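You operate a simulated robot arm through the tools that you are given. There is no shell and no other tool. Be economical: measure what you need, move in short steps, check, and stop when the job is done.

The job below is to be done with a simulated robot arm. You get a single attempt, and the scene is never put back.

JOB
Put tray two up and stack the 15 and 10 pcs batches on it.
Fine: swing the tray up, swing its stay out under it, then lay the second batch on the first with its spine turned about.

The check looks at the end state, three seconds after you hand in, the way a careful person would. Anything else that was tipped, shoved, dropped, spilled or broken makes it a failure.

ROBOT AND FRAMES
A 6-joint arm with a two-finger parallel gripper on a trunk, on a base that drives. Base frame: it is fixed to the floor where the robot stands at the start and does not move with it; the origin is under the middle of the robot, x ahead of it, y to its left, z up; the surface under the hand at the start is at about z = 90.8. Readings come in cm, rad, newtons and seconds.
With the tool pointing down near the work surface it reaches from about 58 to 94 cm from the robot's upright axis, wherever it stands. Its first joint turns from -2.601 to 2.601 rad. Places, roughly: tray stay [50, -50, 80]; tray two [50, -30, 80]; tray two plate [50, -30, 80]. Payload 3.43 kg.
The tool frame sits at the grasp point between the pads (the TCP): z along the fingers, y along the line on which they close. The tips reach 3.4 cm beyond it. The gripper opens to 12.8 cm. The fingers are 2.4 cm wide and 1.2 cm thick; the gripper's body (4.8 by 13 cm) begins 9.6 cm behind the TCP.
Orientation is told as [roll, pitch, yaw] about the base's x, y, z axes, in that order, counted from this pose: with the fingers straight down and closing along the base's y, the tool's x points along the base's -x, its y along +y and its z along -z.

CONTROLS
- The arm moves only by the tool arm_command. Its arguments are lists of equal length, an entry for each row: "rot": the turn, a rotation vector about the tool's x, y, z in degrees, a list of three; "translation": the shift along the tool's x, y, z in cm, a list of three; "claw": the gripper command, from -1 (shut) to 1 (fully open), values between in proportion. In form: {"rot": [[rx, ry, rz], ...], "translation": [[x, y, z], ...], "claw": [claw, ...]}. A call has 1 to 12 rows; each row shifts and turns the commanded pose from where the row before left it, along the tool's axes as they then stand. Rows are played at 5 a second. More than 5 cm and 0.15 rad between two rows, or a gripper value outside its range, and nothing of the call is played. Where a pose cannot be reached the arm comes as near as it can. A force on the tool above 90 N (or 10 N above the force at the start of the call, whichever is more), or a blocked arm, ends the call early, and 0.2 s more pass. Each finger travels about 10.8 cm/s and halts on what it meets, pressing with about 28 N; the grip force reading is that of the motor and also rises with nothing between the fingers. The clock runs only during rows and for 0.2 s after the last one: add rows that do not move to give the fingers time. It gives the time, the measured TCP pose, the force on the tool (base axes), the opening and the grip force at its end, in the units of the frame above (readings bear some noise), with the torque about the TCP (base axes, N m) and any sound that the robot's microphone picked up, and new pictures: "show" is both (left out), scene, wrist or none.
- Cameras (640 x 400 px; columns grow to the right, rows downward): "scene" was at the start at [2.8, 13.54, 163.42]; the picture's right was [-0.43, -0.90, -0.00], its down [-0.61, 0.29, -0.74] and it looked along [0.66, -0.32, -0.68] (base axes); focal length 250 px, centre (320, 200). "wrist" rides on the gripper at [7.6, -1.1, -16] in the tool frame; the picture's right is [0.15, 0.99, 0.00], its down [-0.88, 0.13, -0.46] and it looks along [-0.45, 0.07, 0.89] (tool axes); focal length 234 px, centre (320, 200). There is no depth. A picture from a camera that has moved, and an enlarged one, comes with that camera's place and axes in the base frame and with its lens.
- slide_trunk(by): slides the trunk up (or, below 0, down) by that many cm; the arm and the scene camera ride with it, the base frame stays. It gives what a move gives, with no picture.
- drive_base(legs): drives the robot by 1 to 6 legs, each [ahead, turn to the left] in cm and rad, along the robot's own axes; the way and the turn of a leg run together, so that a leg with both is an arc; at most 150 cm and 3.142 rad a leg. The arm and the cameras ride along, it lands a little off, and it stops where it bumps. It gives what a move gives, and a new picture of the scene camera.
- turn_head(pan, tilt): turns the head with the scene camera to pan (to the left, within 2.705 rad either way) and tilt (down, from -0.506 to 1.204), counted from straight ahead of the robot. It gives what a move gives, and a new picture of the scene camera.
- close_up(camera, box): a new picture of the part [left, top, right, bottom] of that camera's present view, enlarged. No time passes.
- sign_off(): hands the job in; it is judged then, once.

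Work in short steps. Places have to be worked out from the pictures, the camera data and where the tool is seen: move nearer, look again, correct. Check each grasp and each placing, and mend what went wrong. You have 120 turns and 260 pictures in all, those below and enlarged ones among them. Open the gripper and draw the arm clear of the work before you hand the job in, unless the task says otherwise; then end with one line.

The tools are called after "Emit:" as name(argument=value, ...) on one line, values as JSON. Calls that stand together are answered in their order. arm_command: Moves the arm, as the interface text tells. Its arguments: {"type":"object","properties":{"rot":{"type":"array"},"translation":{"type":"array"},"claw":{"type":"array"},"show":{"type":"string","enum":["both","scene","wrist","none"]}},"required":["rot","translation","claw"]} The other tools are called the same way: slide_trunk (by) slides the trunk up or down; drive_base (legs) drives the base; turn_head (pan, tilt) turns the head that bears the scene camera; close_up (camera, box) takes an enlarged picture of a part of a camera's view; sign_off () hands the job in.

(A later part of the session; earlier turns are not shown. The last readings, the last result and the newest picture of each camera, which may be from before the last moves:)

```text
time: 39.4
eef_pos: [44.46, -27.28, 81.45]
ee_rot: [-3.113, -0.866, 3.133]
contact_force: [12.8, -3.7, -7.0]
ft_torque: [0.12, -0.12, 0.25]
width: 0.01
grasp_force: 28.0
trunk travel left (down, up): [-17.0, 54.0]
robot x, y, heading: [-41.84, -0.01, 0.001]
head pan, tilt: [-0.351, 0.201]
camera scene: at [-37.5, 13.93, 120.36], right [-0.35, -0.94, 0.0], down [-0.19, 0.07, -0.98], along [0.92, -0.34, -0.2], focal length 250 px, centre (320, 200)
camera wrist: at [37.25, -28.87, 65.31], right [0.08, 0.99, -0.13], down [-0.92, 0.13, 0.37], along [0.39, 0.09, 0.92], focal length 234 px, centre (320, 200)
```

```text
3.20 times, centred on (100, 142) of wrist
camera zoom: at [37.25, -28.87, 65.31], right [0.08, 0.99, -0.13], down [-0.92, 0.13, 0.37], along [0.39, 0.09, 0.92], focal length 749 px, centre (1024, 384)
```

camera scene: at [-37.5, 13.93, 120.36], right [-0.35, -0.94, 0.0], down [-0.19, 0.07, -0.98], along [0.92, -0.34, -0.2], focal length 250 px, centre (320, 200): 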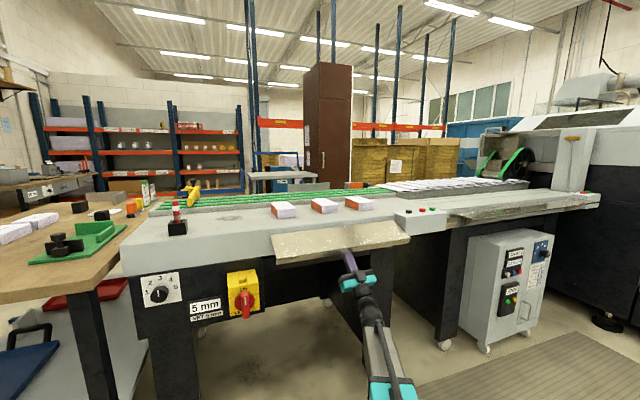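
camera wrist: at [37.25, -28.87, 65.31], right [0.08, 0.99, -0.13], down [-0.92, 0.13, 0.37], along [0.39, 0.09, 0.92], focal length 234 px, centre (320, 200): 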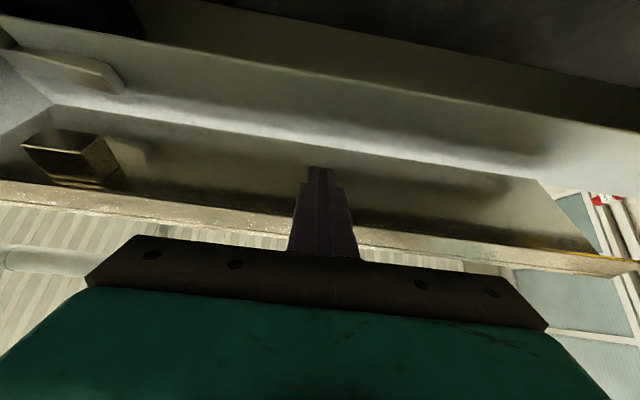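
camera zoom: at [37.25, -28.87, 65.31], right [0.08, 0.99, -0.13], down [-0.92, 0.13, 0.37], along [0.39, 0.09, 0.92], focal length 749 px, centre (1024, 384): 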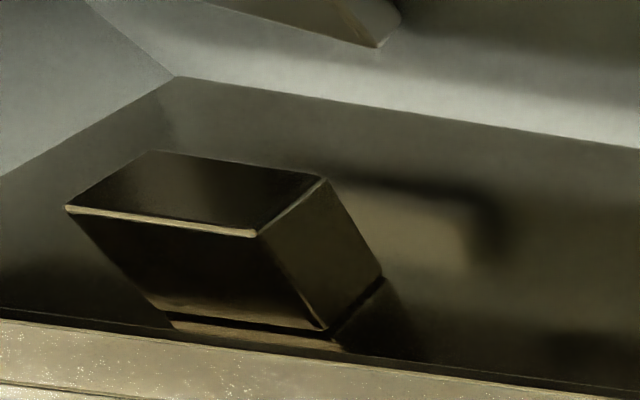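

The plate is about 63° up, and a small block on its underside is visible. I'll keep raising it toward horizontal.

Emit:
arm_command(rot=[[0, 0, 0], [0, 0, 0], [0, 0, 0], [0, 0, 0], [0, 0, 0], [0, 0, 0]], translation=[[-0.78, 0, 0.4], [-0.78, 0, 0.4], [-0.78, 0, 0.4], [-0.78, 0, 0.4], [-0.78, 0, 0.4], [-0.7, 0, 0.5]], claw=[-1, -1, -1, -1, -1, -1])

Emit:
close_up(camera="wrist", box=[0, 0, 240, 150])

Emit:
close_up(camera="scene", box=[250, 160, 420, 266])

```text
time: 40.8
eef_pos: [43.76, -27.2, 85.0]
ee_rot: [-3.115, -0.89, 3.129]
contact_force: [-22.5, 10.1, -79.1]
ft_torque: [-0.17, 0.78, 0.14]
width: 0.0
grasp_force: 28.2
trunk travel left (down, up): [-17.0, 54.0]
robot x, y, heading: [-41.85, -0.17, -0.011]
head pan, tilt: [-0.351, 0.201]
camera scene: at [-37.14, 13.83, 120.2], right [-0.35, -0.94, 0.0], down [-0.19, 0.07, -0.98], along [0.92, -0.34, -0.2], focal length 250 px, centre (320, 200)
camera wrist: at [36.2, -28.76, 68.94], right [0.08, 0.99, -0.13], down [-0.91, 0.13, 0.4], along [0.41, 0.09, 0.91], focal length 234 px, centre (320, 200)
```

scene: 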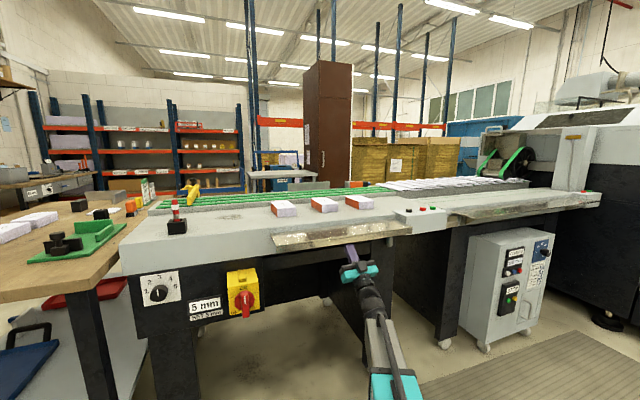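
wrist: 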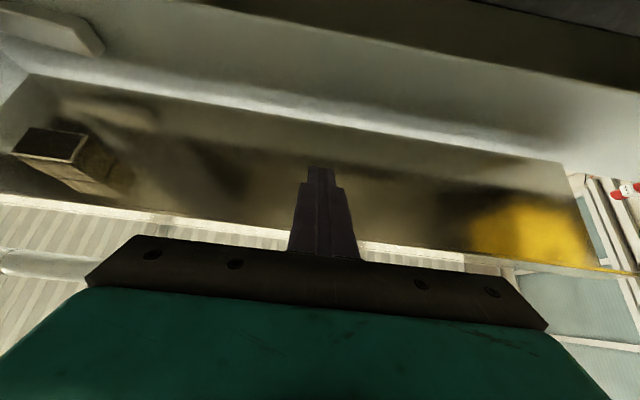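

```text
2.67 times, centred on (120, 75) of wrist
camera zoom: at [36.2, -28.76, 68.94], right [0.08, 0.99, -0.13], down [-0.91, 0.13, 0.4], along [0.41, 0.09, 0.91], focal length 624 px, centre (853, 533)
```

zoom: 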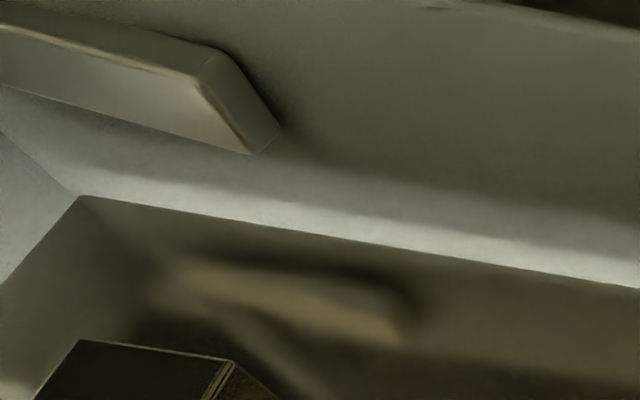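

```text
3.76 times, centred on (335, 213) of scene
camera zoom: at [-37.14, 13.83, 120.2], right [-0.35, -0.94, 0.0], down [-0.19, 0.07, -0.98], along [0.92, -0.34, -0.2], focal length 940 px, centre (264, 151)
```

zoom: 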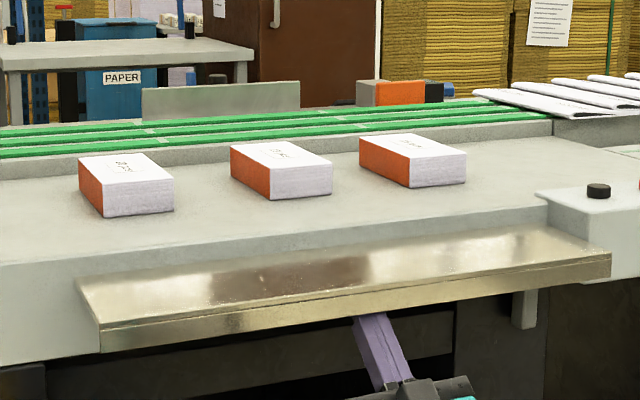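

The tray has hit its upper stop and looks horizontal; the stay lever is visible hanging behind it. I'll ease down 1.5 cm to test whether the tray stays up on its own.

Emit:
arm_command(rot=[[0, 0, 0], [0, 0, 0], [0, 0, 0], [0, 0, 0]], translation=[[0.4, 0, -0.3], [0.4, 0, -0.3], [0.4, 0, -0.3], [0.4, 0, -0.3]], claw=[-1, -1, -1, -1], show="none")

Emit:
close_up(camera="scene", box=[250, 160, 420, 266])

```text
time: 41.8
eef_pos: [43.14, -27.16, 84.8]
ee_rot: [-3.115, -0.859, 3.133]
contact_force: [0.5, -0.1, -0.3]
ft_torque: [0.08, 0.17, -0.05]
width: 0.0
grasp_force: 27.6
trunk travel left (down, up): [-17.0, 54.0]
robot x, y, heading: [-41.7, 0.21, -0.004]
head pan, tilt: [-0.351, 0.201]
```

```text
3.76 times, centred on (335, 213) of scene
camera zoom: at [-37.66, 13.97, 120.38], right [-0.35, -0.94, 0.0], down [-0.19, 0.07, -0.98], along [0.92, -0.34, -0.2], focal length 940 px, centre (264, 151)
```

zoom: 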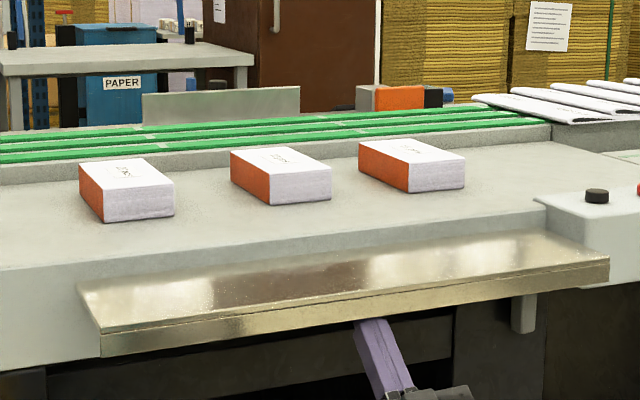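

Contact force is about zero and the tray hasn't dropped. I'll lower a bit more to make sure.

Emit:
arm_command(rot=[[0, 0, 0], [0, 0, 0], [0, 0, 0], [0, 0, 0], [0, 0, 0]], translation=[[0.4, 0, -0.5], [0.5, 0, -0.5], [0.5, 0, -0.5], [0.5, 0, -0.5], [0, 0, 0]], claw=[-1, -1, -1, -1, -1])

Emit:
close_up(camera="scene", box=[250, 160, 420, 266])

```text
time: 43.0
eef_pos: [42.98, -27.24, 81.89]
ee_rot: [-3.112, -0.866, 3.131]
contact_force: [0.7, 0.0, -0.1]
ft_torque: [-0.01, -0.02, 0.01]
width: 0.02
grasp_force: 28.5
trunk travel left (down, up): [-17.0, 54.0]
robot x, y, heading: [-41.55, -0.1, -0.01]
head pan, tilt: [-0.351, 0.201]
camera scene: at [-37.68, 13.98, 120.32], right [-0.35, -0.94, 0.0], down [-0.19, 0.07, -0.98], along [0.92, -0.34, -0.2], focal length 250 px, centre (320, 200)
camera wrist: at [35.81, -28.78, 65.66], right [0.08, 0.99, -0.13], down [-0.92, 0.13, 0.37], along [0.38, 0.09, 0.92], focal length 234 px, centre (320, 200)
```

scene: 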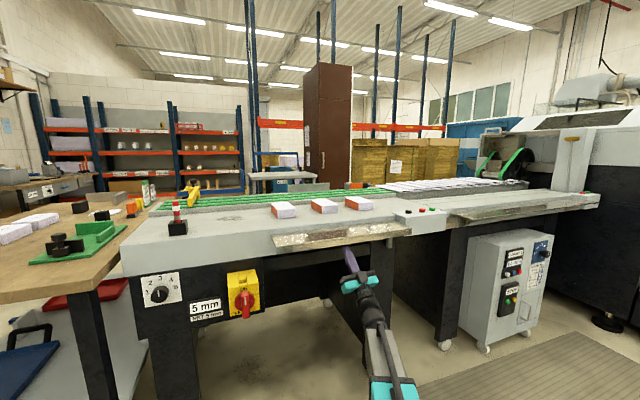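
wrist: 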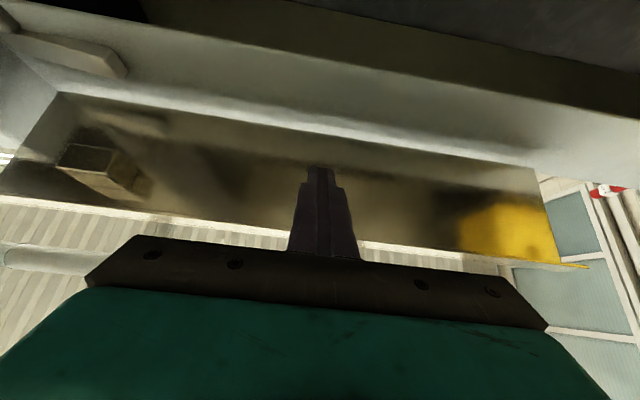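

```text
3.76 times, centred on (335, 213) of scene
camera zoom: at [-37.68, 13.98, 120.32], right [-0.35, -0.94, 0.0], down [-0.19, 0.07, -0.98], along [0.92, -0.34, -0.2], focal length 940 px, centre (264, 151)
```

zoom: 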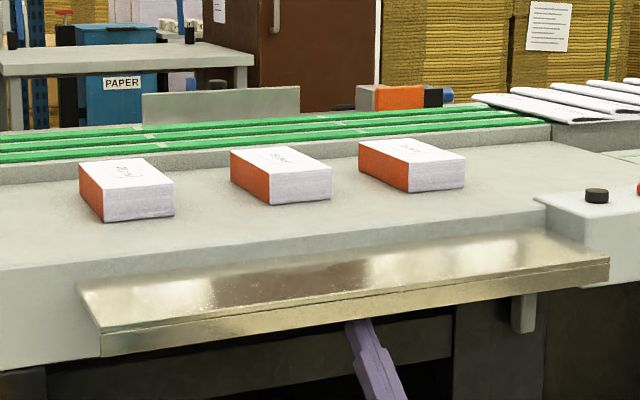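

The tray stays up by itself. Now I'll look under its right end at the stay and block, from a bit lower and further right.

Emit:
arm_command(rot=[[0, 0, 0], [0, 0, 0], [0, 0, 0], [0, 0, 0], [0, 0, 0], [0, 0, 0]], translation=[[2, 0, -3], [2, 0, -3], [3, -3.5, -2], [2, -4, 0], [0, -4, 0], [0, -4, 0]], claw=[-1, -1, -1, -1, -1, -1], show="wrist")

Emit:
close_up(camera="wrist", box=[100, 60, 320, 197])

Emit:
close_up(camera="wrist", box=[0, 60, 200, 185])

```text
refused: row 3 steps farther than a row can; nothing moved
```

```text
2.91 times, centred on (210, 128) of wrist
camera zoom: at [35.81, -28.78, 65.66], right [0.08, 0.99, -0.13], down [-0.92, 0.13, 0.37], along [0.38, 0.09, 0.92], focal length 681 px, centre (640, 408)
```

zoom: 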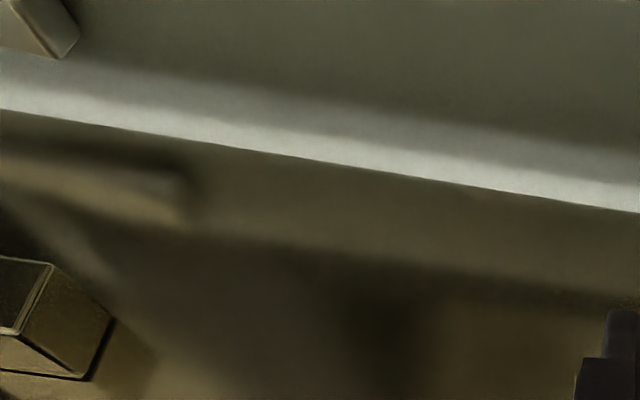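

```text
3.20 times, centred on (100, 122) of wrist
camera zoom: at [35.81, -28.78, 65.66], right [0.08, 0.99, -0.13], down [-0.92, 0.13, 0.37], along [0.38, 0.09, 0.92], focal length 749 px, centre (1024, 448)
```

zoom: 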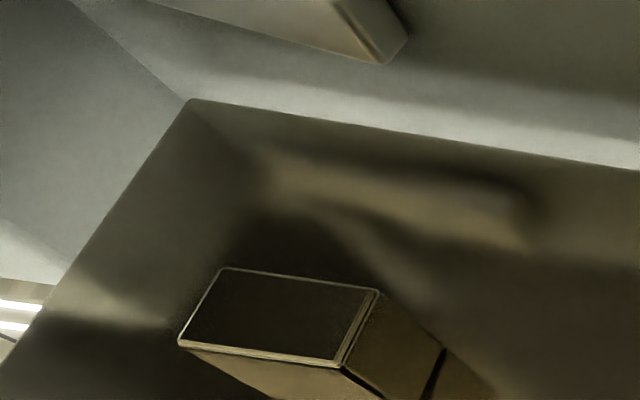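

The block is near the front of the tray underside at about x 43–46, y -48 to -44. I'll redo the move with smaller steps.

Emit:
arm_command(rot=[[0, 0, 0], [0, 0, 0], [0, 0, 0], [0, 0, 0], [0, 0, 0], [0, 0, 0], [0, 0, 0]], translation=[[2, 0, -3], [2, 0, -3], [2, -3.5, -1], [2, -4, 0], [2, -4, 0], [0, -4.5, 0], [0, -4.5, 0]], claw=[-1, -1, -1, -1, -1, -1, -1], show="wrist")

Emit:
close_up(camera="wrist", box=[100, 60, 320, 197])

Emit:
close_up(camera="wrist", box=[0, 60, 160, 160])

```text
time: 44.6
eef_pos: [44.48, -48.07, 70.15]
ee_rot: [-3.11, -0.865, 3.132]
contact_force: [0.5, 0.4, 0.4]
ft_torque: [0.03, 0.0, 0.03]
width: 0.0
grasp_force: 28.3
trunk travel left (down, up): [-17.0, 54.0]
robot x, y, heading: [-41.9, 0.13, -0.007]
head pan, tilt: [-0.351, 0.201]
camera wrist: at [37.19, -49.63, 53.96], right [0.08, 0.99, -0.13], down [-0.92, 0.13, 0.37], along [0.38, 0.09, 0.92], focal length 234 px, centre (320, 200)
```

wrist: 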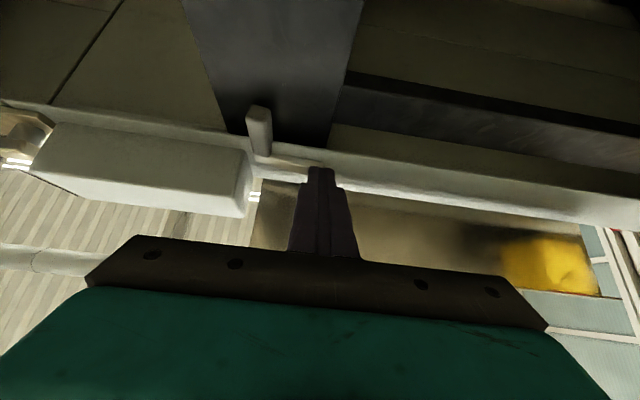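

```text
2.91 times, centred on (210, 128) of wrist
camera zoom: at [37.19, -49.63, 53.96], right [0.08, 0.99, -0.13], down [-0.92, 0.13, 0.37], along [0.38, 0.09, 0.92], focal length 681 px, centre (640, 408)
```

zoom: 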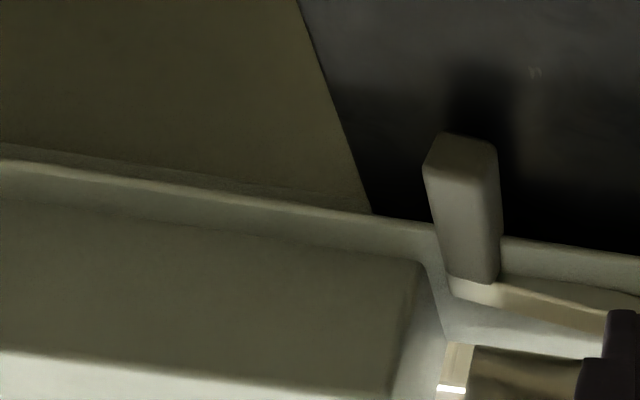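

```text
4.00 times, centred on (80, 110) of wrist
camera zoom: at [37.19, -49.63, 53.96], right [0.08, 0.99, -0.13], down [-0.92, 0.13, 0.37], along [0.38, 0.09, 0.92], focal length 937 px, centre (1280, 560)
```

zoom: 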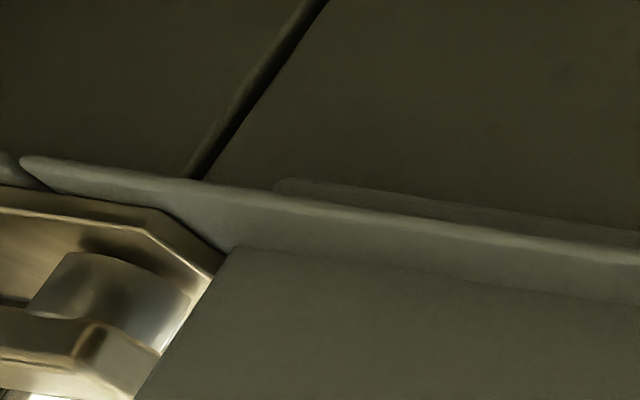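

The barrel near tray one may have a vertical axis, so I need a better view of tray two's stay now that the tray is up. I'll shift left by 14.

Emit:
arm_command(rot=[[0, 8, 0], [0, 8, 0], [0, 0, 0], [0, 0, 0]], translation=[[0, 4, 0], [0, 4, 0], [0, 4, 0], [0, 4, 0]], claw=[-1, -1, -1, -1], show="wrist")

Emit:
close_up(camera="wrist", box=[120, 100, 312, 220])

```text
time: 45.6
eef_pos: [44.04, -32.03, 69.74]
ee_rot: [-3.095, -1.145, 3.11]
contact_force: [-0.2, -0.1, 0.4]
ft_torque: [0.03, 0.01, 0.02]
width: 0.0
grasp_force: 28.3
trunk travel left (down, up): [-17.0, 54.0]
robot x, y, heading: [-41.62, 0.23, -0.001]
head pan, tilt: [-0.351, 0.201]
camera wrist: at [32.75, -33.45, 56.19], right [0.05, 0.99, -0.15], down [-0.78, 0.13, 0.61], along [0.62, 0.09, 0.78], focal length 234 px, centre (320, 200)
```

wrist: 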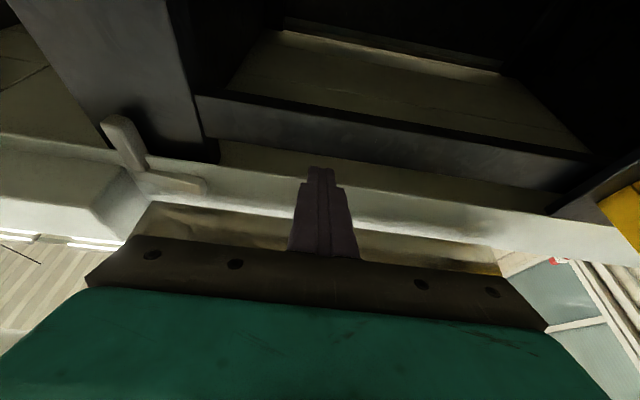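

```text
3.33 times, centred on (216, 160) of wrist
camera zoom: at [32.75, -33.45, 56.19], right [0.05, 0.99, -0.15], down [-0.78, 0.13, 0.61], along [0.62, 0.09, 0.78], focal length 781 px, centre (667, 333)
```

zoom: 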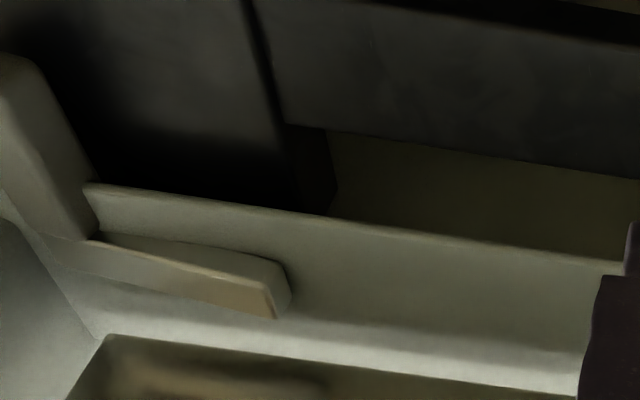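

Now it's clear: the stay is an arm folded along the apron from y≈-45 (pivot) to y≈-55, with a handle hanging at its free end. Swung out about a vertical axis, it ends right under the tray's block at (45, -46). I'll level the tool and line up with the handle.

Emit:
arm_command(rot=[[0, 8.2, 0], [0, 8.2, 0], [0, 8.1, 0], [0, 0, 0], [0, 0, 0], [0, 0, 0], [0, 0, 0], [0, 0, 0], [0, 0, 0]], translation=[[0, -4, 0], [0, -4, 0], [0, -4, 0], [0, -4, 0], [0, -4, 0], [0, -3.3, 0], [-2, 0, 0], [-2, 0, 0], [0, 0, 0]], claw=[-0.2, -0.2, -0.2, -0.2, -0.2, -0.2, -0.2, -0.2, -0.2])

```text
time: 47.6
eef_pos: [44.54, -55.15, 74.23]
ee_rot: [-1.466, -1.552, 1.476]
contact_force: [-0.6, 0.0, -0.7]
ft_torque: [0.01, 0.0, 0.0]
width: 5.11
grasp_force: 0.1
trunk travel left (down, up): [-17.0, 54.0]
robot x, y, heading: [-41.79, 0.01, -0.008]
head pan, tilt: [-0.351, 0.201]
camera scene: at [-37.69, 13.97, 120.32], right [-0.35, -0.94, 0.0], down [-0.19, 0.07, -0.98], along [0.92, -0.34, -0.2], focal length 250 px, centre (320, 200)
camera wrist: at [28.58, -56.64, 66.6], right [-0.01, 0.99, -0.17], down [-0.46, 0.14, 0.88], along [0.89, 0.09, 0.45], focal length 234 px, centre (320, 200)
```

scene: 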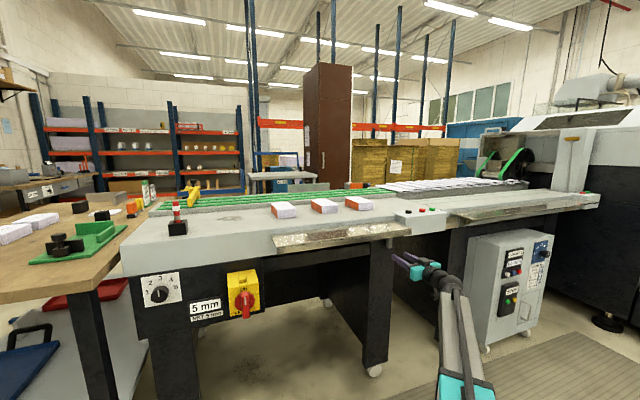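
wrist: 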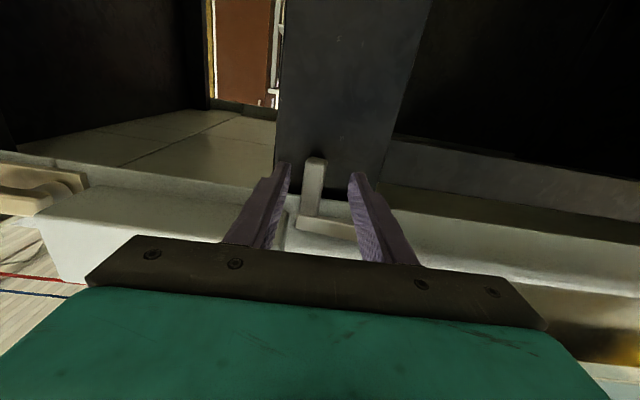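

The handle is centred between the fingers. I'll zoom in to confirm the L-shape.

Emit:
close_up(camera="wrist", box=[240, 130, 400, 230])

Emit:
close_up(camera="wrist", box=[0, 130, 160, 230])

```text
4.00 times, centred on (320, 180) of wrist
camera zoom: at [28.58, -56.64, 66.6], right [-0.01, 0.99, -0.17], down [-0.46, 0.14, 0.88], along [0.89, 0.09, 0.45], focal length 937 px, centre (320, 280)
```

zoom: 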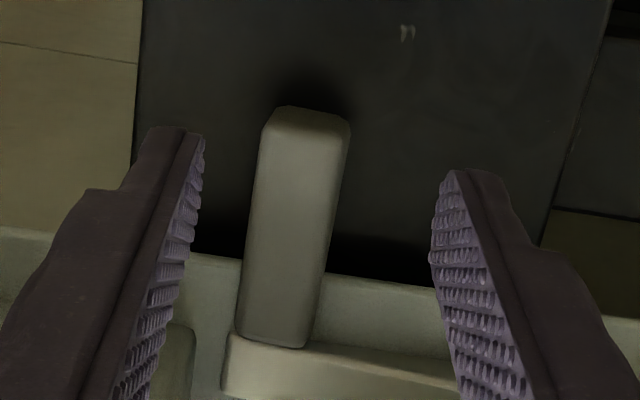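

```text
4.00 times, centred on (80, 180) of wrist
camera zoom: at [28.58, -56.64, 66.6], right [-0.01, 0.99, -0.17], down [-0.46, 0.14, 0.88], along [0.89, 0.09, 0.45], focal length 937 px, centre (1280, 280)
```

zoom: 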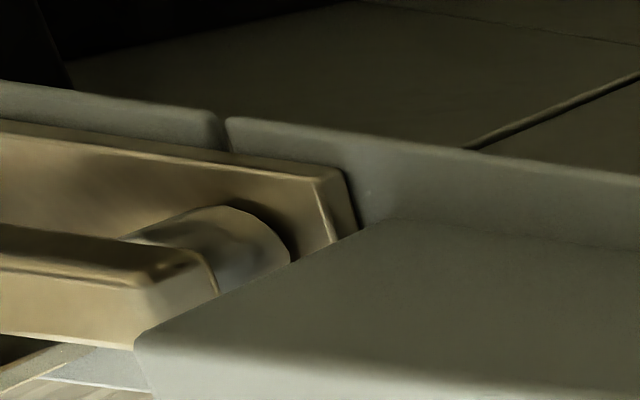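

This is an L-shaped stay with its handle under the arm's free end (z 74.5–82, y≈-55.1). I'll advance carefully to straddle the handle and close.

Emit:
arm_command(rot=[[0, 0, 0], [0, 0, 0], [0, 0, 0], [0, 0, 0], [0, 0, 0], [0, 0, 0]], translation=[[-1.5, 0, 2], [-1.3, 0, 2], [0, 0, 2], [0, 0, 1], [0, 0, 0.8], [0, 0, 0]], claw=[-0.2, -0.2, -0.2, -0.2, -0.2, -0.2], show="none")

Emit:
arm_command(rot=[[0, 0, 0], [0, 0, 0], [0, 0, 0]], translation=[[0, 0, 0], [0, 0, 0], [0, 0, 0]], claw=[-0.5, -0.8, -1], show="wrist")

```text
time: 49.0
eef_pos: [52.3, -55.02, 76.85]
ee_rot: [-1.468, -1.551, 1.482]
contact_force: [-0.4, 0.0, 0.1]
ft_torque: [-0.02, 0.01, -0.02]
width: 5.11
grasp_force: 0.0
trunk travel left (down, up): [-17.0, 54.0]
robot x, y, heading: [-42.05, 0.28, -0.006]
head pan, tilt: [-0.351, 0.201]
```

```text
time: 49.8
eef_pos: [52.19, -55.3, 76.89]
ee_rot: [-1.521, -1.554, 1.529]
contact_force: [-4.0, -16.2, 0.9]
ft_torque: [1.22, 0.23, 0.11]
width: 2.68
grasp_force: 45.1
trunk travel left (down, up): [-17.0, 54.0]
robot x, y, heading: [-42.05, -0.22, -0.004]
head pan, tilt: [-0.351, 0.201]
camera wrist: at [36.22, -56.68, 69.3], right [-0.01, 0.99, -0.16], down [-0.46, 0.14, 0.88], along [0.89, 0.08, 0.45], focal length 234 px, centre (320, 200)
```

wrist: 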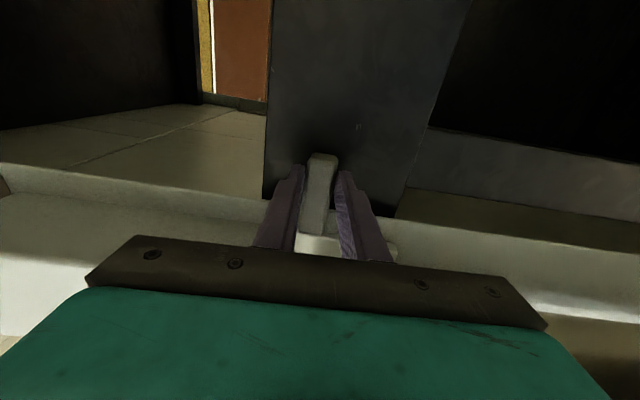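

I have it gripped at width 2.68. I'll swing it outward about the pivot at (55.3, -45.7), in 4° steps at first.

Emit:
arm_command(rot=[[4, 0, 0], [4, 0, 0], [4, 0, 0], [4, 0, 0]], translation=[[0, 0.24, -0.66], [0, 0.24, -0.66], [0, 0.24, -0.66], [0, 0.24, -0.66]], claw=[-1, -1, -1, -1], show="wrist")

```text
time: 50.8
eef_pos: [49.51, -54.4, 76.91]
ee_rot: [-1.83, -1.553, 1.552]
contact_force: [-14.1, -25.4, -1.6]
ft_torque: [1.11, 0.15, 0.03]
width: 2.61
grasp_force: 44.7
trunk travel left (down, up): [-17.0, 54.0]
robot x, y, heading: [-41.77, -0.27, -0.008]
head pan, tilt: [-0.351, 0.201]
camera wrist: at [33.8, -51.27, 69.21], right [0.27, 0.95, -0.16], down [-0.4, 0.27, 0.88], along [0.87, -0.17, 0.45], focal length 234 px, centre (320, 200)
```

wrist: 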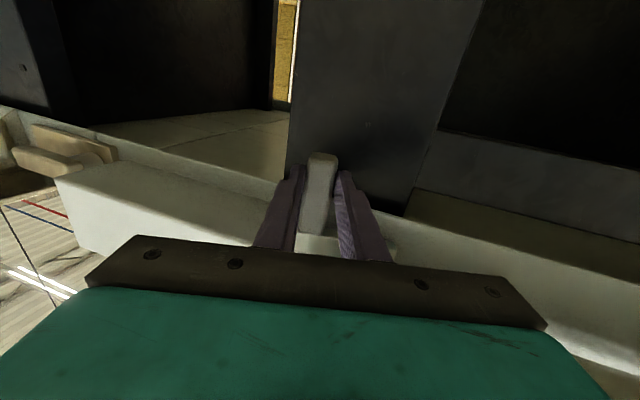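

Emit:
close_up(camera="wrist", box=[240, 130, 400, 250])

Emit:
close_up(camera="scene", box=[360, 200, 480, 275])

```text
3.33 times, centred on (320, 190) of wrist
camera zoom: at [33.8, -51.27, 69.21], right [0.27, 0.95, -0.16], down [-0.4, 0.27, 0.88], along [0.87, -0.17, 0.45], focal length 781 px, centre (320, 233)
```

zoom: 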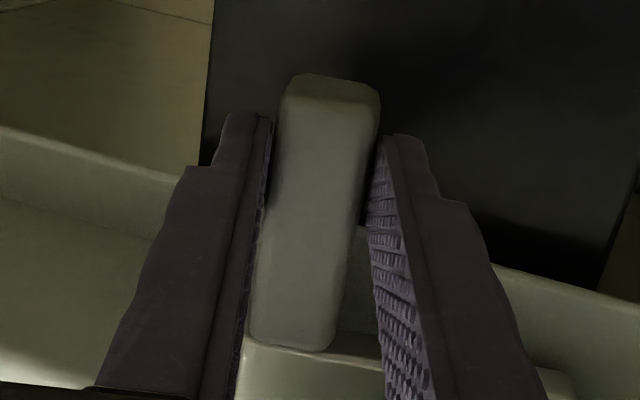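

```text
5.33 times, centred on (420, 238) of scene
camera zoom: at [-37.76, 13.78, 120.34], right [-0.35, -0.94, 0.0], down [-0.19, 0.07, -0.98], along [0.92, -0.34, -0.2], focal length 1332 px, centre (-213, 0)
```

zoom: 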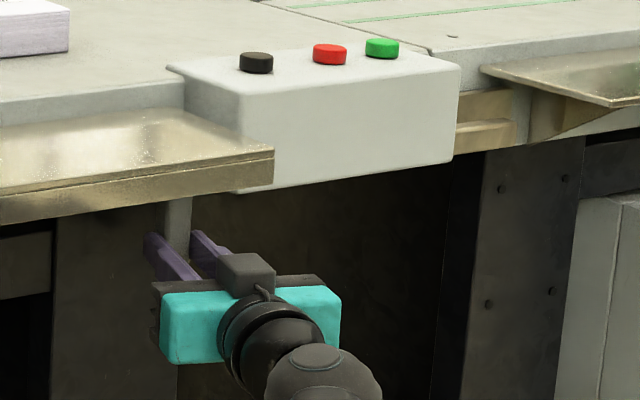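

The stay follows the hand. I'll continue the arc.

Emit:
arm_command(rot=[[5, 0, 0], [5, 0, 0], [5, 0, 0], [5, 0, 0], [5, 0, 0]], translation=[[0, 0.3, -0.83], [0, 0.3, -0.83], [0, 0.3, -0.83], [0, 0.3, -0.83], [0, 0.3, -0.83]], claw=[-1, -1, -1, -1, -1])

```text
time: 52.0
eef_pos: [46.81, -52.25, 76.76]
ee_rot: [1.271, -1.502, -1.865]
contact_force: [-34.8, -33.8, 26.2]
ft_torque: [-1.48, 0.37, -0.49]
width: 2.67
grasp_force: 45.0
out of reach, approached as far as the arm can: row 4, 5
trunk travel left (down, up): [-17.0, 54.0]
robot x, y, heading: [-41.78, 0.26, -0.009]
head pan, tilt: [-0.351, 0.201]
camera scene: at [-38.17, 13.9, 120.4], right [-0.35, -0.94, 0.0], down [-0.18, 0.07, -0.98], along [0.92, -0.34, -0.2], focal length 250 px, centre (320, 200)
camera wrist: at [32.98, -43.82, 69.34], right [0.55, 0.83, -0.08], down [-0.32, 0.3, 0.9], along [0.77, -0.47, 0.44], focal length 234 px, centre (320, 200)
```

scene: 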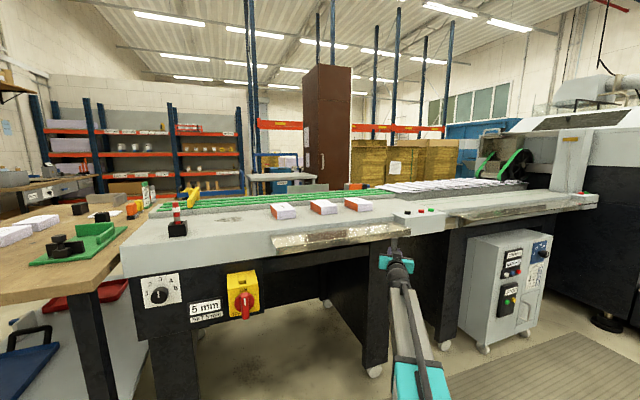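
wrist: 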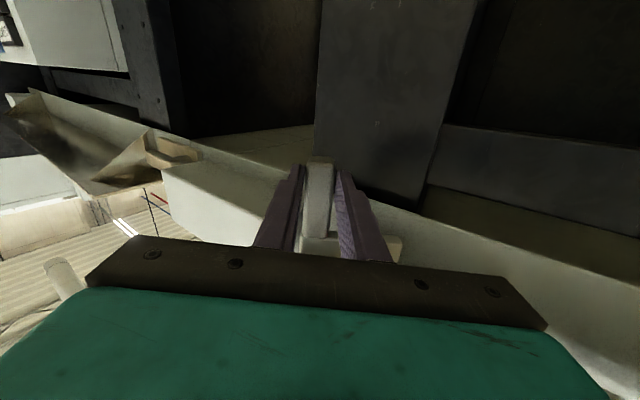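

The stay is about 35° out and the arm is near its reach limit here. I'll release, back off, level up, and then push the handle from its -y side with closed fingers.

Emit:
arm_command(rot=[[0, 0, 0], [0, 0, 0], [0, 0, 0], [0, 0, 0], [0, 0, 0], [0, 0, 0], [0, 0, 0]], translation=[[0, 0, 0], [0, 0, 0], [0, 0, -2.5], [0, 0, -2.5], [0, 0, -2.5], [0, 0, -2.5], [0, 0, -2]], claw=[-0.2, -0.2, -0.2, -0.2, -0.2, -0.2, -0.2], show="wrist")

```text
time: 53.6
eef_pos: [37.87, -44.32, 76.3]
ee_rot: [-1.065, -1.549, 0.429]
contact_force: [0.1, 0.1, -0.4]
ft_torque: [-0.02, 0.0, 0.01]
width: 5.12
grasp_force: 0.1
trunk travel left (down, up): [-17.0, 54.0]
robot x, y, heading: [-41.69, 0.04, -0.007]
head pan, tilt: [-0.351, 0.201]
camera wrist: at [24.24, -35.91, 68.82], right [0.58, 0.8, -0.16], down [-0.27, 0.38, 0.88], along [0.76, -0.47, 0.44], focal length 234 px, centre (320, 200)
```

wrist: 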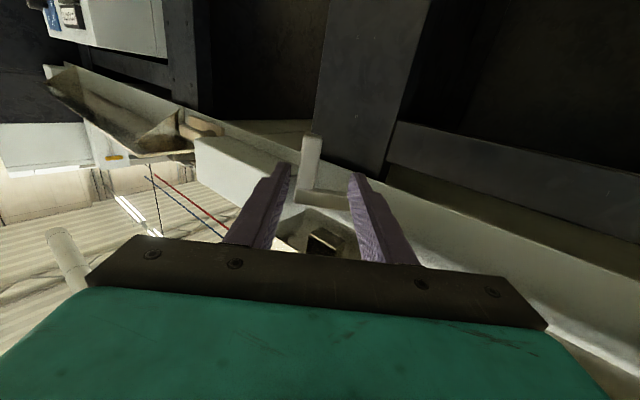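

Released cleanly. I'll yaw back to straight ahead, close the fingers, move to y≈-58.5 and insert beside the handle.

Emit:
arm_command(rot=[[-8, 0, 0], [-8, 0, 0], [-8, 0, 0], [-8, 0, 0], [-4, 0, 0], [0, 0, 0], [0, 0, 0], [0, 0, 0], [0, 0, 0]], translation=[[0, 0, 0], [0, 0, 0], [0, 0, 0], [0, 0, 0], [0, 0, 0], [0, -4, 0], [0, -4, 0], [0, -4, 0], [0, -2.2, 0]], claw=[-1, -1, -1, -1, -1, -1, -1, -1, -1], show="wrist")

Emit:
close_up(camera="wrist", box=[240, 130, 400, 230])

```text
time: 55.6
eef_pos: [34.73, -58.46, 74.85]
ee_rot: [0.064, -1.5, -0.291]
contact_force: [0.4, 0.2, 0.5]
ft_torque: [0.02, -0.01, -0.01]
width: 0.0
grasp_force: 27.6
out of reach, approached as far as the arm can: row 1, 2, 3
trunk travel left (down, up): [-17.0, 54.0]
robot x, y, heading: [-41.74, -0.25, -0.005]
head pan, tilt: [-0.351, 0.201]
camera wrist: at [18.43, -55.9, 68.29], right [0.21, 0.97, -0.14], down [-0.35, 0.21, 0.91], along [0.91, -0.14, 0.39], focal length 234 px, centre (320, 200)
```

wrist: 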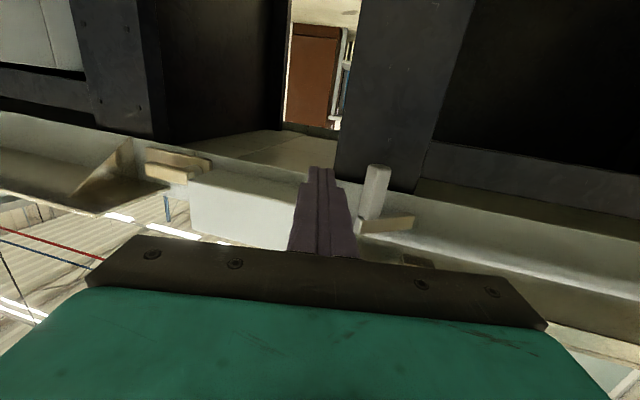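

```text
4.00 times, centred on (320, 180) of wrist
camera zoom: at [18.43, -55.9, 68.29], right [0.21, 0.97, -0.14], down [-0.35, 0.21, 0.91], along [0.91, -0.14, 0.39], focal length 937 px, centre (320, 280)
```

zoom: 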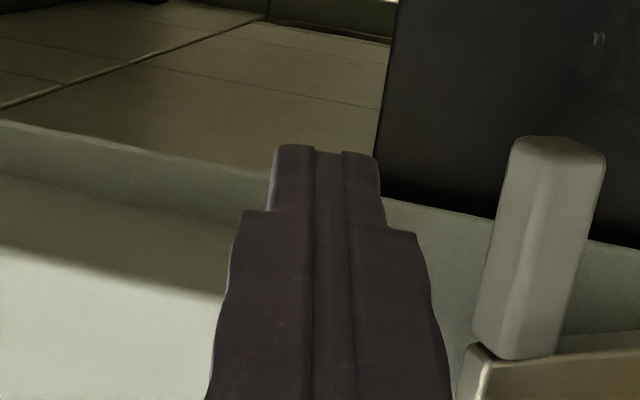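

The handle is at about (49, -53.6). I'll insert the closed fingers on its right side, raising to z≈77.

Emit:
arm_command(rot=[[-2, -2, 0], [-4, -2, 0], [-4, 0, 0], [0, 0, 0], [0, 0, 0]], translation=[[-1, 0, 3], [-1, 0, 3], [-0.7, 0, 3], [0, 0, 3], [0, 0, 2.5]], claw=[-1, -1, -1, -1, -1], show="wrist")

```text
time: 56.8
eef_pos: [49.14, -60.46, 77.26]
ee_rot: [1.598, -1.561, -1.654]
contact_force: [-0.5, -0.8, -0.1]
ft_torque: [0.0, 0.02, -0.02]
width: 0.0
grasp_force: 27.9
trunk travel left (down, up): [-17.0, 54.0]
robot x, y, heading: [-41.88, 0.2, -0.009]
head pan, tilt: [-0.351, 0.201]
camera wrist: at [33.09, -60.79, 69.5], right [0.05, 0.99, -0.14], down [-0.45, 0.15, 0.88], along [0.89, 0.01, 0.45], focal length 234 px, centre (320, 200)
```

wrist: 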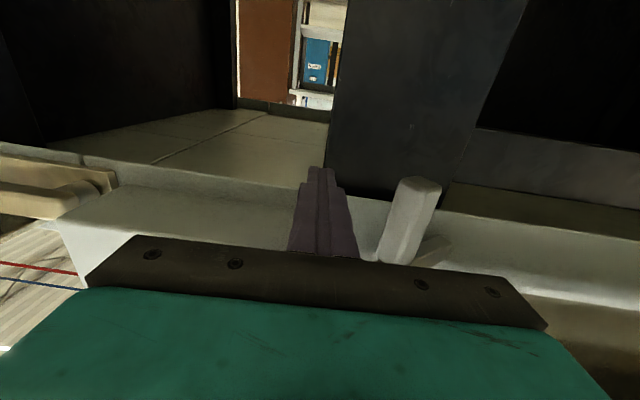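

Beside the handle now. I'll push +y.

Emit:
arm_command(rot=[[0, 0, 0], [0, 0, 0], [0, 0, 0], [0, 0, 0], [0, 0, 0], [0, 0, 0], [0, 0, 0], [0, 0, 0]], translation=[[0, 2, 0], [0, 1.2, 0], [0, 1, 0], [0, 1, 0], [0, 1, 0], [0, 1, 0], [0, 1, 0], [0, 1, 0]], claw=[-1, -1, -1, -1, -1, -1, -1, -1], show="wrist")

```text
time: 58.4
eef_pos: [47.96, -55.57, 77.22]
ee_rot: [2.012, -1.564, -2.12]
contact_force: [-8.9, -10.4, -0.8]
ft_torque: [-0.09, 0.08, 0.26]
width: 0.0
grasp_force: 28.1
trunk travel left (down, up): [-17.0, 54.0]
robot x, y, heading: [-41.8, 0.05, -0.006]
head pan, tilt: [-0.351, 0.201]
stopped in row 7: the force on the tool passed its limit at 93 N (the readings are from after the stop); the commanded pose is now the measured one
camera wrist: at [31.98, -55.01, 69.51], right [0.11, 0.98, -0.14], down [-0.44, 0.17, 0.88], along [0.89, -0.03, 0.45], focal length 234 px, centre (320, 200)
```

wrist: 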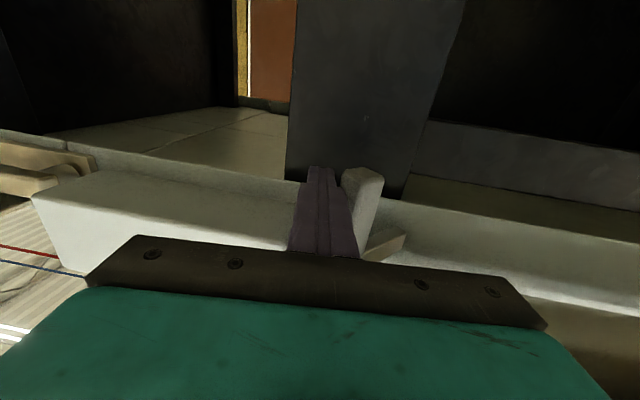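

Pushing purely in y locks by friction again. I'll move along the arc's tangent instead (−x with +y), so no sliding is needed.

Emit:
arm_command(rot=[[0, 0, 0], [0, 0, 0], [0, 0, 0], [0, 0, 0], [0, 0, 0], [0, 0, 0]], translation=[[0, 0.56, -0.65], [0, 0.62, -0.6], [0, 0.66, -0.55], [0, 0.7, -0.5], [0, 0.75, -0.42], [0, 0.78, -0.35]], claw=[-1, -1, -1, -1, -1, -1], show="wrist")

```text
time: 59.8
eef_pos: [45.11, -51.31, 77.16]
ee_rot: [2.028, -1.565, -2.138]
contact_force: [-38.7, -15.1, -6.5]
ft_torque: [-0.29, 0.21, 0.63]
width: 0.0
grasp_force: 28.0
trunk travel left (down, up): [-17.0, 54.0]
robot x, y, heading: [-42.13, 0.18, -0.009]
head pan, tilt: [-0.351, 0.201]
camera wrist: at [29.18, -50.71, 69.55], right [0.11, 0.98, -0.14], down [-0.44, 0.17, 0.88], along [0.89, -0.03, 0.45], focal length 234 px, centre (320, 200)
```

wrist: 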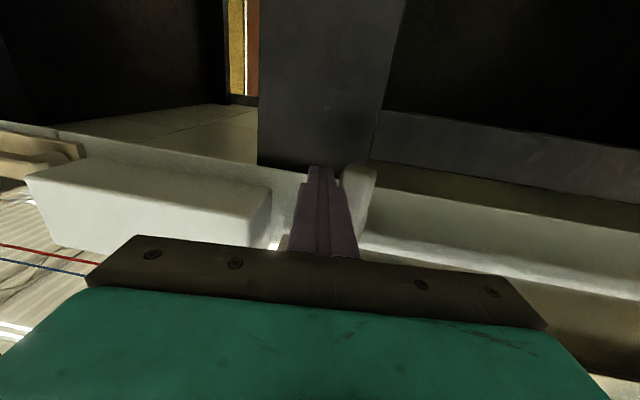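

It moves along. I'll continue with slightly more -x.

Emit:
arm_command(rot=[[0, 0, 0], [0, 0, 0], [0, 0, 0], [0, 0, 0], [0, 0, 0]], translation=[[0, 0.5, -0.7], [0, 0.75, -0.35], [0, 0.8, -0.27], [0, 0.8, -0.2], [0, 0.8, -0.15]], claw=[-1, -1, -1, -1, -1], show="wrist")

```text
time: 61.0
eef_pos: [44.11, -48.71, 77.31]
ee_rot: [2.526, -1.562, -2.668]
contact_force: [3.3, -11.3, -4.8]
ft_torque: [-0.13, -0.05, 0.0]
width: 0.0
grasp_force: 27.9
trunk travel left (down, up): [-17.0, 54.0]
robot x, y, heading: [-41.75, -0.22, -0.005]
head pan, tilt: [-0.351, 0.201]
stopped in row 5: the force on the tool passed its limit at 96 N (the readings are from after the stop); the commanded pose is now the measured one
camera wrist: at [28.23, -47.71, 69.51], right [0.14, 0.98, -0.14], down [-0.44, 0.19, 0.88], along [0.89, -0.06, 0.46], focal length 234 px, centre (320, 200)
```

wrist: 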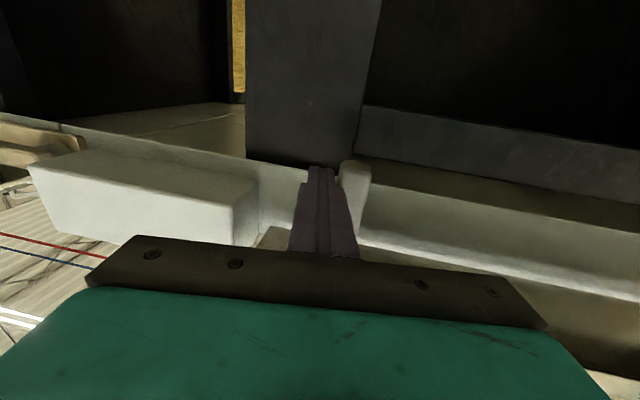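

Force limit hit with the finger near y=-48.7, so the stay is at or near its stop. I'll move back and look from below.

Emit:
arm_command(rot=[[0, 0, 0], [0, 0, 0], [0, -8, 0], [0, -8, 0], [0, -8, 0], [0, 0, 0], [0, 0, 0]], translation=[[0, -2, 0], [1, -3, -3], [3, -2, -2], [3, 0, -2], [2, 0, -2], [0, 2, 0], [0, 0, 0]], claw=[-1, -1, -1, -1, -1, -1, -1])

Emit:
close_up(camera="wrist", box=[260, 120, 420, 220])

```text
time: 62.6
eef_pos: [35.69, -52.34, 67.61]
ee_rot: [3.129, -1.141, 3.017]
contact_force: [-0.3, -0.6, -0.9]
ft_torque: [0.0, -0.01, 0.01]
width: 0.0
grasp_force: 27.6
trunk travel left (down, up): [-17.0, 54.0]
robot x, y, heading: [-42.16, -0.17, -0.004]
head pan, tilt: [-0.351, 0.201]
camera scene: at [-37.66, 13.96, 120.32], right [-0.35, -0.94, 0.0], down [-0.19, 0.07, -0.98], along [0.92, -0.34, -0.2], focal length 250 px, centre (320, 200)
camera wrist: at [24.28, -51.92, 54.05], right [0.2, 0.97, -0.13], down [-0.76, 0.23, 0.61], along [0.62, -0.02, 0.78], focal length 234 px, centre (320, 200)
```

scene: 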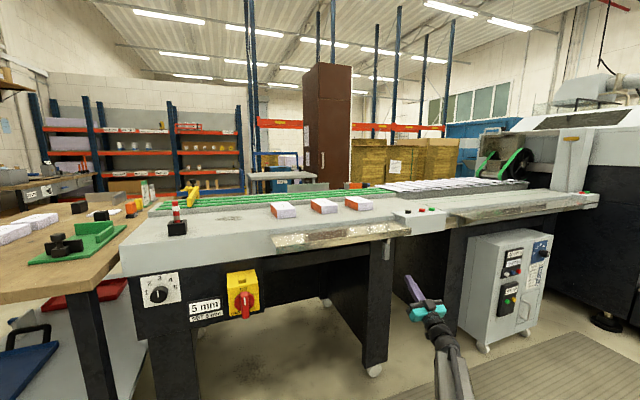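
wrist: 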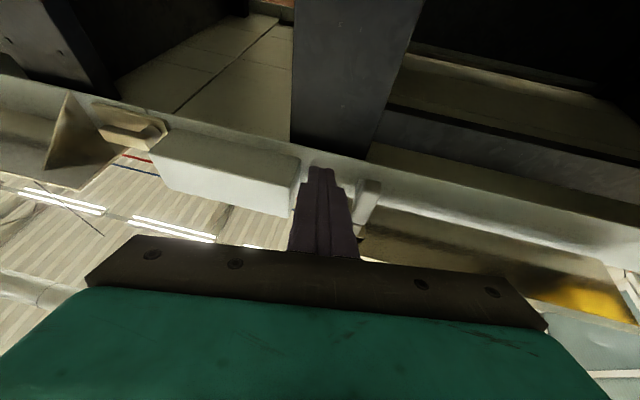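

```text
4.00 times, centred on (340, 170) of wrist
camera zoom: at [24.28, -51.92, 54.05], right [0.2, 0.97, -0.13], down [-0.76, 0.23, 0.61], along [0.62, -0.02, 0.78], focal length 937 px, centre (240, 320)
```

zoom: 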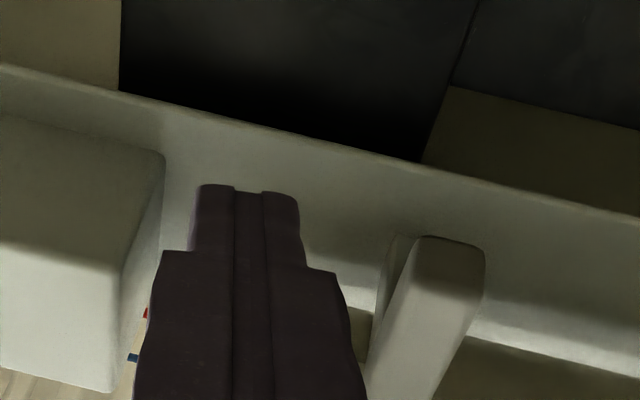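

Partly hidden by the hand, so I'll shift left to see the stay against the block.

Emit:
arm_command(rot=[[0, 0, 0], [0, 0, 0], [0, 0, 0], [0, 0, 0], [0, 0, 0]], translation=[[2, 4, 0], [2, 4, 0], [0, 4, 0], [0, 4, 0], [0, 4, 0]], claw=[-1, -1, -1, -1, -1], show="wrist")

Emit:
close_up(camera="wrist", box=[140, 140, 300, 240])

```text
time: 63.8
eef_pos: [40.02, -32.62, 64.21]
ee_rot: [3.132, -1.143, 3.015]
contact_force: [0.5, -0.6, 0.0]
ft_torque: [0.0, 0.0, 0.01]
width: 0.0
grasp_force: 28.5
trunk travel left (down, up): [-17.0, 54.0]
robot x, y, heading: [-41.58, 0.44, -0.009]
head pan, tilt: [-0.351, 0.201]
camera wrist: at [28.67, -32.19, 50.52], right [0.2, 0.97, -0.13], down [-0.76, 0.23, 0.61], along [0.63, -0.02, 0.78], focal length 234 px, centre (320, 200)
```

wrist: 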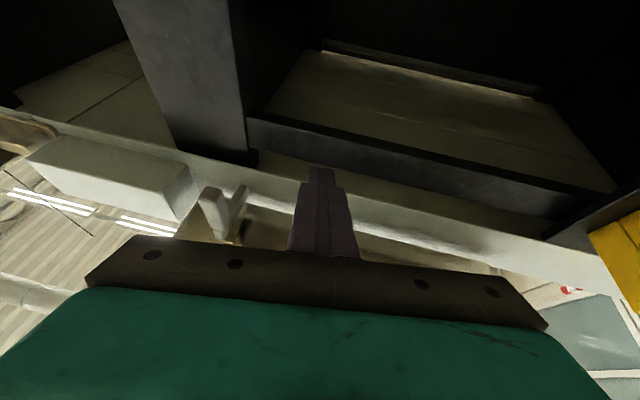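

```text
4.00 times, centred on (220, 190) of wrist
camera zoom: at [28.67, -32.19, 50.52], right [0.2, 0.97, -0.13], down [-0.76, 0.23, 0.61], along [0.63, -0.02, 0.78], focal length 937 px, centre (720, 240)
```

zoom: 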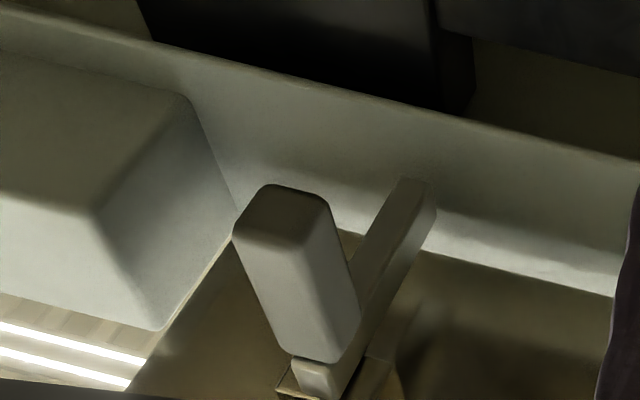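

The stay now points straight out with its end at the block. I'll pitch up for a closer look at the contact with the block.

Emit:
arm_command(rot=[[0, -8, 0], [0, -8, 0], [0, -8, 0]], translation=[[2, 2, 0], [2, 2, 0], [0, 0, 0]], claw=[-1, -1, -1], show="wrist")

Emit:
close_up(camera="wrist", box=[100, 90, 260, 190])

```text
time: 64.6
eef_pos: [41.35, -31.86, 61.11]
ee_rot: [-3.097, -0.74, 3.007]
contact_force: [-0.4, 0.2, 0.5]
ft_torque: [0.0, 0.0, 0.0]
width: 0.01
grasp_force: 28.2
out of reach, approached as far as the arm can: row 2, 3
trunk travel left (down, up): [-17.0, 54.0]
robot x, y, heading: [-41.63, 0.44, -0.004]
head pan, tilt: [-0.351, 0.201]
camera wrist: at [35.99, -33.17, 44.12], right [0.21, 0.97, -0.13], down [-0.94, 0.24, 0.25], along [0.28, 0.07, 0.96], focal length 234 px, centre (320, 200)
```

wrist: 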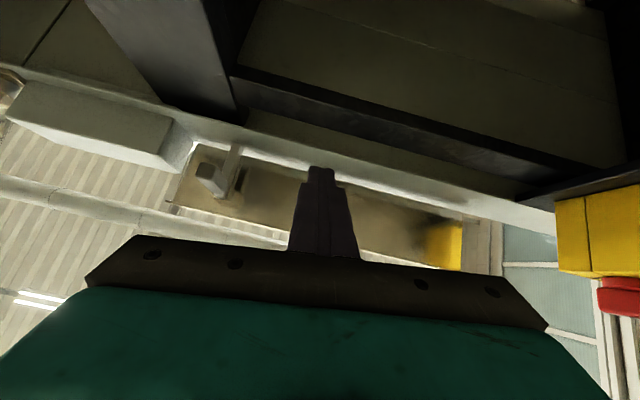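

```text
4.00 times, centred on (180, 140) of wrist
camera zoom: at [35.99, -33.17, 44.12], right [0.21, 0.97, -0.13], down [-0.94, 0.24, 0.25], along [0.28, 0.07, 0.96], focal length 937 px, centre (880, 440)
```

zoom: 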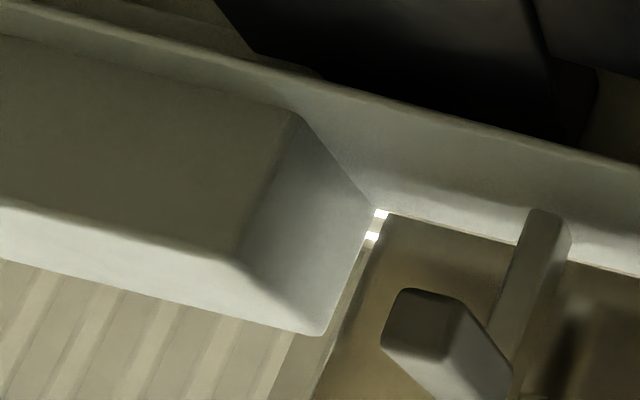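

Emit:
close_up(camera="wrist", box=[160, 130, 288, 210])

```text
5.00 times, centred on (224, 170) of wrist
camera zoom: at [35.99, -33.17, 44.12], right [0.21, 0.97, -0.13], down [-0.94, 0.24, 0.25], along [0.28, 0.07, 0.96], focal length 1171 px, centre (800, 350)
```

zoom: 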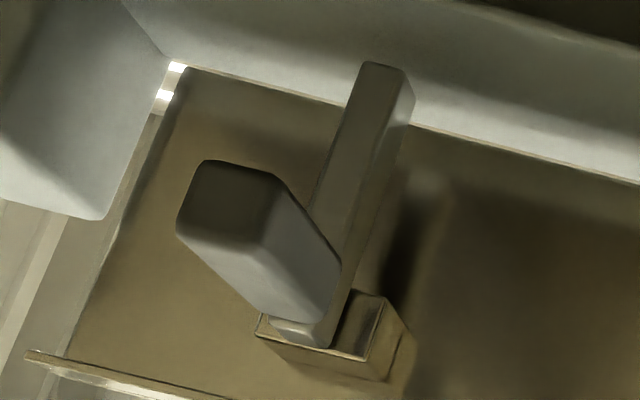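

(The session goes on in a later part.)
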